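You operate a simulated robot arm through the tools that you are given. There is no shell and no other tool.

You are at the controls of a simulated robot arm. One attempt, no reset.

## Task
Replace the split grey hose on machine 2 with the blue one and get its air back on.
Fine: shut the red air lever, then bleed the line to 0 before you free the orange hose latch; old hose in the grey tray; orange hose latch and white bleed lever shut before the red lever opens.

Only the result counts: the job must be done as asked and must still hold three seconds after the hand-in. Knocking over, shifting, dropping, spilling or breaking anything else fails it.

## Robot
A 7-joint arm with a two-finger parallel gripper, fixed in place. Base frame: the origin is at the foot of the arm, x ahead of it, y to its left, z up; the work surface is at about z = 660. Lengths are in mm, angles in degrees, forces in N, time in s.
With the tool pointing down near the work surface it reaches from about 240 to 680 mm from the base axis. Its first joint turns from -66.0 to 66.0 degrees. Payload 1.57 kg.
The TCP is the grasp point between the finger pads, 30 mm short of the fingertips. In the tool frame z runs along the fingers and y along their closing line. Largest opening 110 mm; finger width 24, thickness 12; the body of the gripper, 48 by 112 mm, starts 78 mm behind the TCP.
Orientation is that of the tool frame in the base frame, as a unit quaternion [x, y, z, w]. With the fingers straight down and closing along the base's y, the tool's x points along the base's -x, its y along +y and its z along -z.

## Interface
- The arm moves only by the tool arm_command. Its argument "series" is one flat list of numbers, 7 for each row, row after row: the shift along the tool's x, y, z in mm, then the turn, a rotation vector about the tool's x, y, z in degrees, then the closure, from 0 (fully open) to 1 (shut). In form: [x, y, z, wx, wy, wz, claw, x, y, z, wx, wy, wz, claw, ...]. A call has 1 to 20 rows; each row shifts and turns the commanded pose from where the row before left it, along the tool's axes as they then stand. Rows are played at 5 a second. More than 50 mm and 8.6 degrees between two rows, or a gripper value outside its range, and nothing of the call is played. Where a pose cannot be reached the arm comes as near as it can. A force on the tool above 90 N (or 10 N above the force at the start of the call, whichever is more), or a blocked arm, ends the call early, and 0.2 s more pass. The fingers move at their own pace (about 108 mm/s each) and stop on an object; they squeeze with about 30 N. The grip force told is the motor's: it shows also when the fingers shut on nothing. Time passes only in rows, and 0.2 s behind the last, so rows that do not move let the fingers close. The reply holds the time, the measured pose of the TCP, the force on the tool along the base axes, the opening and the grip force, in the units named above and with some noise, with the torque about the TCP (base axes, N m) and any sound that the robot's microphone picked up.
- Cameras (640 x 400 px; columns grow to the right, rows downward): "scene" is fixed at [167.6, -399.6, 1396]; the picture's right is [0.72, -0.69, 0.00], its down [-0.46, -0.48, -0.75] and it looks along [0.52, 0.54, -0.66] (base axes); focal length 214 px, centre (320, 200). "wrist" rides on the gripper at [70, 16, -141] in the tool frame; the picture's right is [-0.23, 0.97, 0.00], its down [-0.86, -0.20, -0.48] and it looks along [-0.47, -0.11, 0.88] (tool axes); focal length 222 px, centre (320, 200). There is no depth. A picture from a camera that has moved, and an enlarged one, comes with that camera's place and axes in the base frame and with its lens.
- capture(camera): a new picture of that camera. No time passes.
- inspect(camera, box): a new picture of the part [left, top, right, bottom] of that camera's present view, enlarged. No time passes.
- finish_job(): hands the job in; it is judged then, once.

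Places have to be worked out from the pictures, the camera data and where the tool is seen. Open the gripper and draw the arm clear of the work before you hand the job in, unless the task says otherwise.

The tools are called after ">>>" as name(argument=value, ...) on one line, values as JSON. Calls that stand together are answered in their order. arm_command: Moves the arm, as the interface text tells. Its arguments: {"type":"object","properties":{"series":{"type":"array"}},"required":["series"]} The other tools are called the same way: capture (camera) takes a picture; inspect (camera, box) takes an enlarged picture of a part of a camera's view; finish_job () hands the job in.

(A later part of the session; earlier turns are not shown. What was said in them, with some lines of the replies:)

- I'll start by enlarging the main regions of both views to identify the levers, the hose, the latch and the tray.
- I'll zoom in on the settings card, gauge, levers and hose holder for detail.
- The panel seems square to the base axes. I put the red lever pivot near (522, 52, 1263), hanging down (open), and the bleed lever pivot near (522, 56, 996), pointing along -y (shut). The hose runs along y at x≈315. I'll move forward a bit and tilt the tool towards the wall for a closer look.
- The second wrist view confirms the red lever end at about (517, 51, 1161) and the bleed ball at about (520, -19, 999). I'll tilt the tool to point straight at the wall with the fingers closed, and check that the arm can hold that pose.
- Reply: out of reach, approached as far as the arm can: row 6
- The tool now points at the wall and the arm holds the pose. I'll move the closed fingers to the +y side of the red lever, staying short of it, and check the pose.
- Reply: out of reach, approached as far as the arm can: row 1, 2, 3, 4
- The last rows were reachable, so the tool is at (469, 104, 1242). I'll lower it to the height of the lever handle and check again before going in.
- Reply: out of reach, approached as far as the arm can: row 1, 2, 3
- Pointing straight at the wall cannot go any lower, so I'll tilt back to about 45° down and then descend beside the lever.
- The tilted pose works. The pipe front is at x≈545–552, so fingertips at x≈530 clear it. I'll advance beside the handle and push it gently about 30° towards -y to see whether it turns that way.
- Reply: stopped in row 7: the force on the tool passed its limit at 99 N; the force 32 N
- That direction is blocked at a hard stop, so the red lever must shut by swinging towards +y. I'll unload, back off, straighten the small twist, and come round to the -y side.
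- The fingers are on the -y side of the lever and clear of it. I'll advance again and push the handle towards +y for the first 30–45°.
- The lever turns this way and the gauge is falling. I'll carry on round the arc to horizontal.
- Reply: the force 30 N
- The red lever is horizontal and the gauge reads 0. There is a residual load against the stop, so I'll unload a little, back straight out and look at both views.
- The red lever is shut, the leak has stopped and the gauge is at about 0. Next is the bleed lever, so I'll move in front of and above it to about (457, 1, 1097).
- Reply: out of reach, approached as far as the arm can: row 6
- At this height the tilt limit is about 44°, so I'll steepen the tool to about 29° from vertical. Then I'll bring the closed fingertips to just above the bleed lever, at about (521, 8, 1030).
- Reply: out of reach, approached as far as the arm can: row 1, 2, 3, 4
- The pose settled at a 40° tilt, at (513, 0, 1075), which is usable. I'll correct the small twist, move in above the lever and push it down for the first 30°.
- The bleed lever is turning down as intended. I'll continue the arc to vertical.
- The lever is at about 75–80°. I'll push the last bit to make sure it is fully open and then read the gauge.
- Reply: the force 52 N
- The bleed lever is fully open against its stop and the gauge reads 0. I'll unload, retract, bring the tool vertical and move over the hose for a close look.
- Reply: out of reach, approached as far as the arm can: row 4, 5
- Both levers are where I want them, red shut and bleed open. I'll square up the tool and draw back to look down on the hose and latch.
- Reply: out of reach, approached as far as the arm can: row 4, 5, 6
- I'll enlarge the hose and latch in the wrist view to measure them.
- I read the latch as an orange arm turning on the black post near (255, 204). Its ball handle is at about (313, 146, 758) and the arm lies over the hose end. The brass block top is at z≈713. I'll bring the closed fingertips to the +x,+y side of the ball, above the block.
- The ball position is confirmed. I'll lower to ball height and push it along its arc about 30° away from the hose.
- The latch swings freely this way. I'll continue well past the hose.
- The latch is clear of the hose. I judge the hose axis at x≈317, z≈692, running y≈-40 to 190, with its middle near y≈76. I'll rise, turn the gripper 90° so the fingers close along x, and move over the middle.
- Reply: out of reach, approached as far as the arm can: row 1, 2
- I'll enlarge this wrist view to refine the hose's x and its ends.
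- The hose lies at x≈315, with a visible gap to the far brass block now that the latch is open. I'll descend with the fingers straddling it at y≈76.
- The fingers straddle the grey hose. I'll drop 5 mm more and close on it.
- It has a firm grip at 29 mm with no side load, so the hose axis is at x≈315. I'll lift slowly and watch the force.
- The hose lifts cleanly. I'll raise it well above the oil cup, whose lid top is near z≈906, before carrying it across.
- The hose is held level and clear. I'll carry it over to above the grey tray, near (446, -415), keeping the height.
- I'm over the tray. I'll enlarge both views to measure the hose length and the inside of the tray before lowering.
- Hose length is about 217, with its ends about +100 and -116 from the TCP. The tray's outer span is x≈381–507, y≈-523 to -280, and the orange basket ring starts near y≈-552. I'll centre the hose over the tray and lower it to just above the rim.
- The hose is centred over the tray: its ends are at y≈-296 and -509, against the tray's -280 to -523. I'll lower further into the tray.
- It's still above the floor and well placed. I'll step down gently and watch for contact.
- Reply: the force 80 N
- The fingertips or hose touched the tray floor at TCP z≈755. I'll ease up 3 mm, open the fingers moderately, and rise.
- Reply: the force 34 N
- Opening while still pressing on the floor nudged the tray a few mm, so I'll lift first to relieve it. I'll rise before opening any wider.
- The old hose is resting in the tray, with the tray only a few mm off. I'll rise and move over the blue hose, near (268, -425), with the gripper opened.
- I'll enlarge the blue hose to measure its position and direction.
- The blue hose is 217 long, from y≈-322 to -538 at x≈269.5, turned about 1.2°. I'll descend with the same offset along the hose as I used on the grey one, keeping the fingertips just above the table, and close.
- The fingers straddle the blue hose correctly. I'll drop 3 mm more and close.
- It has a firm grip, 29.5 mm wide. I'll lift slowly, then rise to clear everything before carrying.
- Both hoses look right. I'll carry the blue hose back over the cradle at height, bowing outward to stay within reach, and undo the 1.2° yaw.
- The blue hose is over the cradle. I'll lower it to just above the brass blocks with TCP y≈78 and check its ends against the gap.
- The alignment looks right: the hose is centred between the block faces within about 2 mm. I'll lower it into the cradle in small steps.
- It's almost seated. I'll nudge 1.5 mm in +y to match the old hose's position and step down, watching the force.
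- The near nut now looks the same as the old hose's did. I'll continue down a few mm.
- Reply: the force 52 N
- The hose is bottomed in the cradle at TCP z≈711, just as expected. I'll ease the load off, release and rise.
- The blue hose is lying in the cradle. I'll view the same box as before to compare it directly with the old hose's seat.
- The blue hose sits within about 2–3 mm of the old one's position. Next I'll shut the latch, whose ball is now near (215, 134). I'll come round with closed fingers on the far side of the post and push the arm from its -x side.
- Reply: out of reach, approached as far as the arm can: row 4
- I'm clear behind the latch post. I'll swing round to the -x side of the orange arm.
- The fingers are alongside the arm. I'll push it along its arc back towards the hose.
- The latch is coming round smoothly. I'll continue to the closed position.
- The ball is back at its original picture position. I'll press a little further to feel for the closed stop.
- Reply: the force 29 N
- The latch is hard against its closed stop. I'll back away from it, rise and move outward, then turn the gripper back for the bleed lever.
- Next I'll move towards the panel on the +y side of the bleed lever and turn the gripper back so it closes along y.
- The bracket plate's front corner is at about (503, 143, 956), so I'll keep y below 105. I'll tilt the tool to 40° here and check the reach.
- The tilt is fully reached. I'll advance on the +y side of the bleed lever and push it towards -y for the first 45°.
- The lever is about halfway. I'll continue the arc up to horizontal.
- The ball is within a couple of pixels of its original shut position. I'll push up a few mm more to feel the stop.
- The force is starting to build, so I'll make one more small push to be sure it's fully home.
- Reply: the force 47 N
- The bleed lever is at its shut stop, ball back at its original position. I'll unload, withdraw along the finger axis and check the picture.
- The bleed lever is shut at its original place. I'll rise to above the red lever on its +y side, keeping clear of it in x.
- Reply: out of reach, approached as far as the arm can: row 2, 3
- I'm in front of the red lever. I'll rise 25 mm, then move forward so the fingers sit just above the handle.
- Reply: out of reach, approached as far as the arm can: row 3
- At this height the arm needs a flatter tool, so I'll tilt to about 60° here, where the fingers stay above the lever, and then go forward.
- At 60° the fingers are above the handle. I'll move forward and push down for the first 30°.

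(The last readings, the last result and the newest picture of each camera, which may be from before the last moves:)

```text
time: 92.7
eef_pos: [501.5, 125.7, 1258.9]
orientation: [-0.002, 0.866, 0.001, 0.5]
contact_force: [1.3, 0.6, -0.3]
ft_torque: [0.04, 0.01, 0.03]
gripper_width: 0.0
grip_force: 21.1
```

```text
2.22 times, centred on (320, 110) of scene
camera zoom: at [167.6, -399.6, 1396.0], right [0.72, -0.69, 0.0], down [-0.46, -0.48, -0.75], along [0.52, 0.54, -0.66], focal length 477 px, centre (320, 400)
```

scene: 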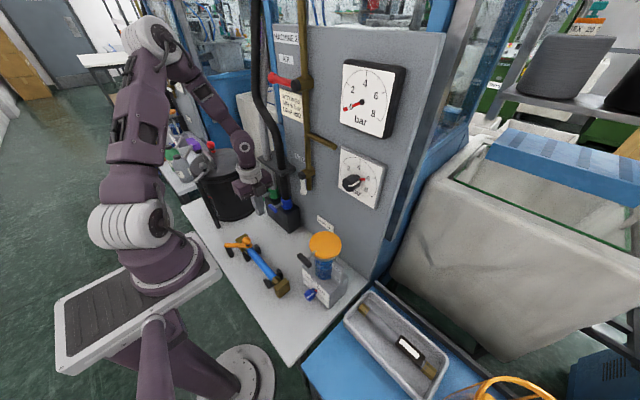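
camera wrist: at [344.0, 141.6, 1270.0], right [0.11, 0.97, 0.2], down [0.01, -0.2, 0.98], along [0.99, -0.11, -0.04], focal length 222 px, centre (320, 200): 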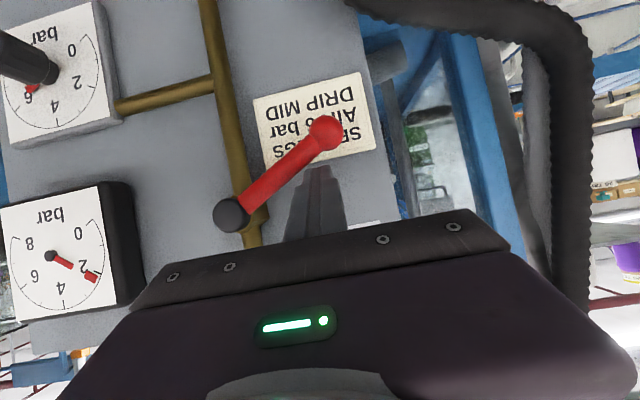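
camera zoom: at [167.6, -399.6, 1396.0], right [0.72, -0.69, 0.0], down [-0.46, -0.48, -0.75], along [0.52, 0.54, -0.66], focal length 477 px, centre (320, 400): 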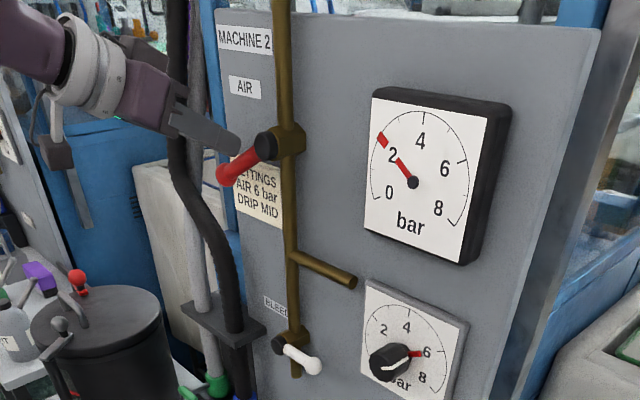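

The lever is moving and the pressure is rising. I'll continue down the arc.

>>> arm_command(series=[8.66, -3.6, 5, 0, 0, 0, 1, 8.66, -3.6, 5, 0, 0, 0, 1, 7.36, -6.4, 4.25, 0, 0, 0, 1, 7.36, -6.4, 4.25, 0, 0, 0, 1, 5.2, -7.8, 3, 0, 0, 0, 1, 5.2, -7.8, 3, 0, 0, 0, 1, 0, 0, 0, 0, 0, 0, 1])

>>> inspect(camera="scene", box=[230, 20, 410, 200])

>>> inspect(camera="scene", box=[195, 195, 315, 305])

```text
time: 94.3
eef_pos: [502.6, 89.8, 1210.0]
orientation: [-0.001, 0.866, 0.001, 0.5]
contact_force: [0.9, 0.2, -0.3]
ft_torque: [0.02, -0.04, 0.01]
gripper_width: 0.0
grip_force: 21.6
```

```text
2.22 times, centred on (320, 110) of scene
camera zoom: at [167.6, -399.6, 1396.0], right [0.72, -0.69, 0.0], down [-0.46, -0.48, -0.75], along [0.52, 0.54, -0.66], focal length 477 px, centre (320, 400)
```

zoom: 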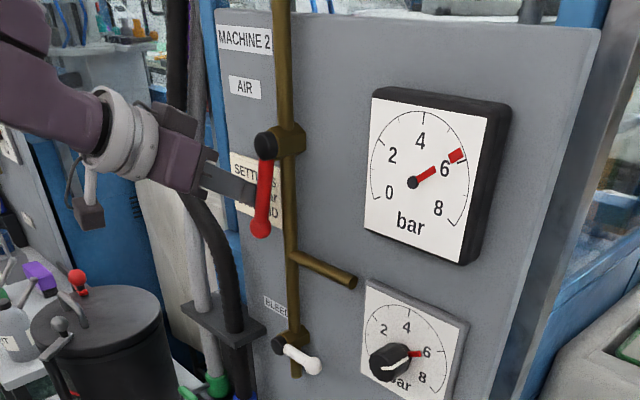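

```text
3.64 times, centred on (255, 250) of scene
camera zoom: at [167.6, -399.6, 1396.0], right [0.72, -0.69, 0.0], down [-0.46, -0.48, -0.75], along [0.52, 0.54, -0.66], focal length 780 px, centre (556, 18)
```

zoom: 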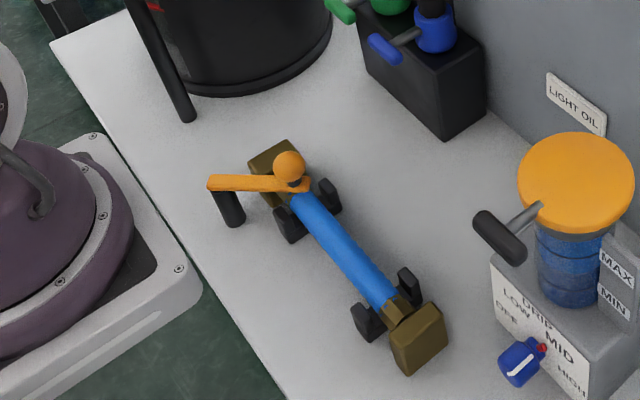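

The pressure has climbed to about 6 bar with no leak at the new hose. I'll finish the last 15° so the lever reaches its open stop.

>>> arm_command(series=[3.46, -9.2, 2, 0, 0, 0, 1, 2, -8, 1.2, 0, 0, 0, 1, 0, -3, 0, 0, 0, 0, 1, 0, 0, 0, 0, 0, 0, 1])

>>> inspect(camera="scene", box=[230, 20, 410, 200])

```text
time: 95.3
eef_pos: [501.6, 68.0, 1203.8]
orientation: [-0.001, 0.866, 0.001, 0.5]
contact_force: [1.0, 0.8, -1.9]
ft_torque: [-0.01, -0.01, 0.03]
gripper_width: 0.2
grip_force: 21.3
```

```text
2.22 times, centred on (320, 110) of scene
camera zoom: at [167.7, -399.6, 1396.0], right [0.72, -0.69, 0.0], down [-0.46, -0.48, -0.75], along [0.52, 0.54, -0.66], focal length 477 px, centre (320, 400)
```

zoom: 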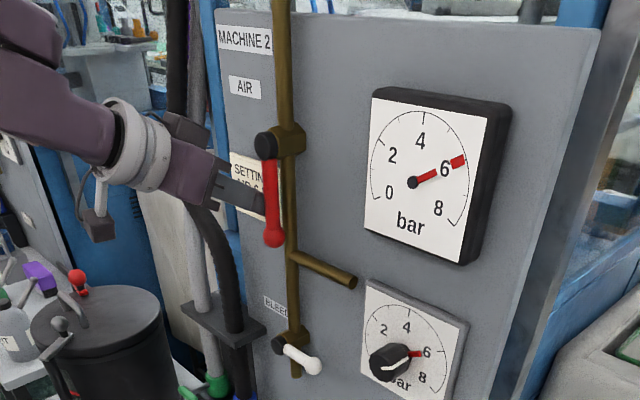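

The lever is vertical and the gauge is at 6. I'll give a last tiny push to feel the stop, then back away.

>>> arm_command(series=[0, -2, 0, 0, 0, 0, 1, 0, 0, 0, 0, 0, 0, 1])

>>> inspect(camera="scene", box=[272, 20, 332, 120])

```text
time: 95.9
eef_pos: [501.9, 68.4, 1202.6]
orientation: [-0.002, 0.866, 0.002, 0.5]
contact_force: [-5.7, 10.5, -0.3]
ft_torque: [0.07, 0.06, 0.07]
gripper_width: 0.2
grip_force: 20.9
```

```text
4.00 times, centred on (302, 70) of scene
camera zoom: at [167.4, -399.2, 1396.2], right [0.72, -0.69, 0.0], down [-0.46, -0.48, -0.75], along [0.52, 0.54, -0.66], focal length 858 px, centre (392, 720)
```

zoom: 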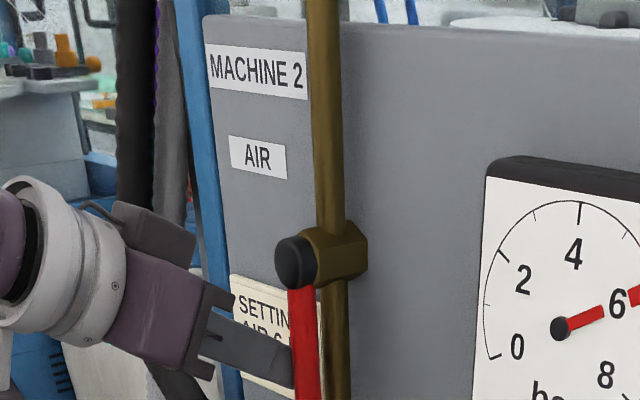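

The red lever is on its open stop. I'll move off it sideways, back away from the panel and open the gripper.

>>> arm_command(series=[0, 6, 0, 0, 0, 0, 1, 0, 6, -20, 0, 0, 0, 1, 0, 0, -35, 0, 0, 0, 1, 0, 0, -35, 0, 0, 0, 1, 0, 0, 0, 0, 0, 0, 0, 0, 0, 0, 0, 0, 0, 0, 0, 0, 0, 0, 0, 0, 0, 0, 0, 0, 0, 0, 0, 0])

>>> capture(camera="scene")

>>> inspect(camera="scene", box=[230, 20, 410, 220])

>>> inspect(camera="scene", box=[195, 195, 315, 305])

>>> inspect(camera="scene", box=[290, 270, 560, 400])

```text
time: 97.7
eef_pos: [422.3, 79.5, 1247.8]
orientation: [-0.002, 0.866, 0.001, 0.501]
contact_force: [-0.8, -0.4, 1.1]
ft_torque: [0.0, -0.02, 0.02]
gripper_width: 110.0
grip_force: 0.1
```

```text
taken
```

scene: 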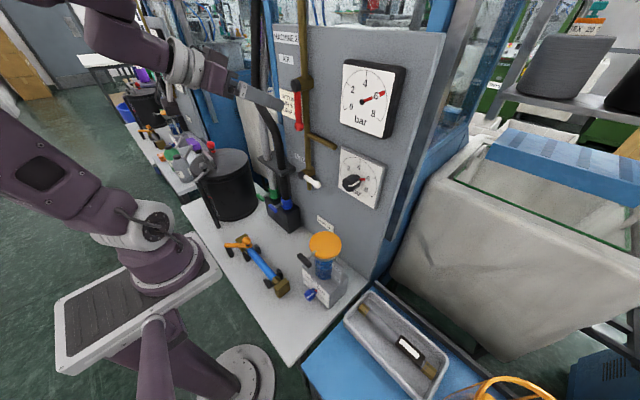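

```text
2.00 times, centred on (320, 120) of scene
camera zoom: at [167.6, -399.6, 1396.0], right [0.72, -0.69, 0.0], down [-0.46, -0.48, -0.75], along [0.52, 0.54, -0.66], focal length 429 px, centre (320, 360)
```

zoom: 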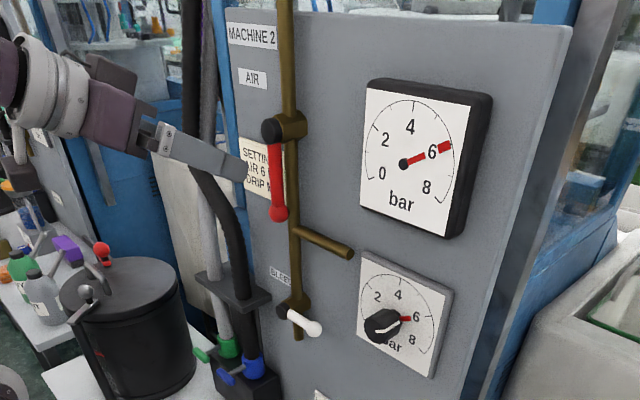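

```text
3.64 times, centred on (255, 250) of scene
camera zoom: at [167.6, -399.6, 1396.0], right [0.72, -0.69, 0.0], down [-0.46, -0.48, -0.75], along [0.52, 0.54, -0.66], focal length 780 px, centre (556, 18)
```

zoom: 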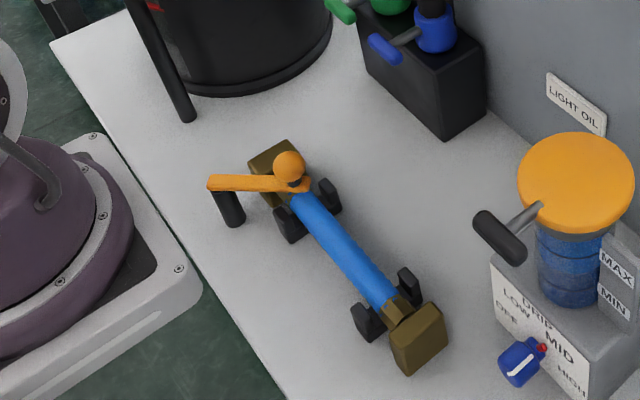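

```text
2.37 times, centred on (425, 335) of scene
camera zoom: at [167.6, -399.6, 1396.0], right [0.72, -0.69, 0.0], down [-0.46, -0.48, -0.75], along [0.52, 0.54, -0.66], focal length 508 px, centre (71, -120)
```

zoom: 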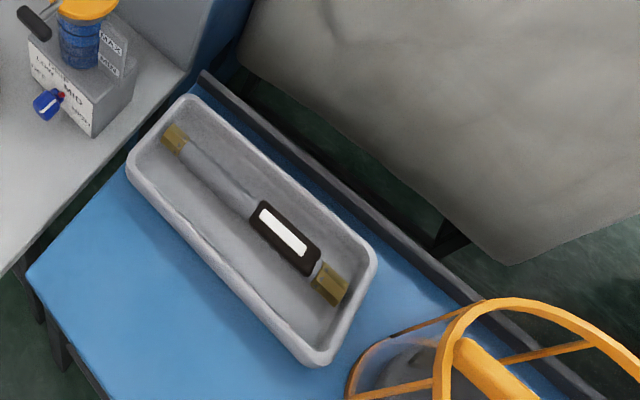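

Everything looks right: 6 bar, red lever open, bleed shut, latch shut over the blue hose, and the old hose in the tray. I'll draw the arm a little further back and watch the gauge for a moment.

>>> arm_command(series=[0, 0, -25, 0, 0, 0, 0, 0, 0, -25, 0, 0, 0, 0, 0, 0, 0, 0, 0, 0, 0, 0, 0, 0, 0, 0, 0, 0, 0, 0, 0, 0, 0, 0, 0, 0, 0, 0, 0, 0, 0, 0, 0, 0, 0, 0, 0, 0, 0, 0, 0, 0, 0, 0, 0, 0, 0, 0, 0, 0, 0, 0, 0])

>>> inspect(camera="scene", box=[230, 20, 410, 220])

>>> capture(camera="wrist")

```text
time: 99.7
eef_pos: [380.1, 79.0, 1274.3]
orientation: [-0.001, 0.866, 0.001, 0.5]
contact_force: [0.6, 0.2, 0.2]
ft_torque: [-0.01, -0.04, 0.0]
gripper_width: 110.0
grip_force: 0.0
```

```text
2.00 times, centred on (320, 120) of scene
camera zoom: at [167.6, -399.6, 1396.0], right [0.72, -0.69, 0.0], down [-0.46, -0.48, -0.75], along [0.52, 0.54, -0.66], focal length 429 px, centre (320, 360)
```

zoom: 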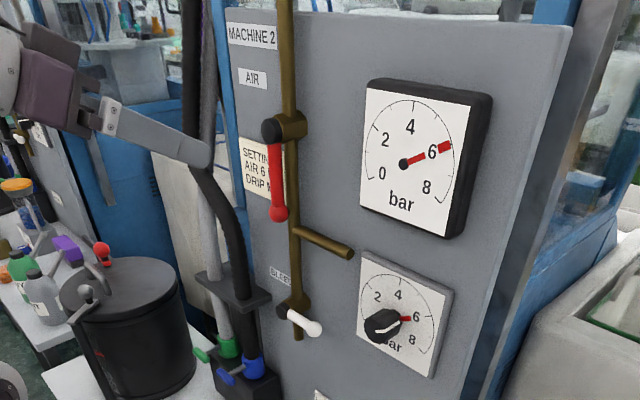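

```text
taken
camera wrist: at [222.2, 95.3, 1285.3], right [0.11, 0.97, 0.2], down [0.01, -0.2, 0.98], along [0.99, -0.11, -0.03], focal length 222 px, centre (320, 200)
```

wrist: 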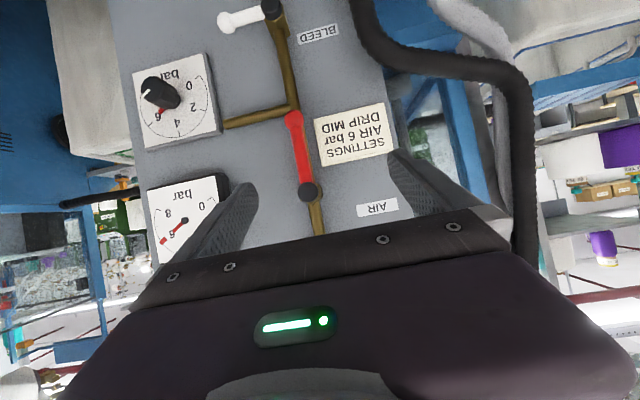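

The pressure holds steady at 6 bar, the gripper is open and the arm is clear. I'm handing the job in.

>>> finish_job()

```text
The job is handed in.
```

The blue hose is fitted on machine 2 and its air is back on. The gauge held at about 6 bar with no sign of a leak, and I've handed the job in. I haven't seen the verdict.

- **Shutdown:** I shut the red air lever, then opened the white bleed lever and saw the gauge at 0 before freeing the orange hose latch.
- **Swap:** The old grey hose is lying in the grey tray. The blue one sits in the cradle within about 2–3 mm of where the old one was.
- **Air back on:** The orange latch and the white bleed lever were both shut against their stops before I opened the red lever.
- **Clear of the work:** The gripper is open and the arm is drawn back from the panel.

**Tray moved:** The grey tray shifted by about 6–7 mm when I released the old hose, because the fingertips were still pressing on its floor. I left it there rather than risk pushing it back.

**Lever pushed the wrong way:** My first push on the red lever went against its stop at 99 N. It did not move, and it worked normally afterwards.
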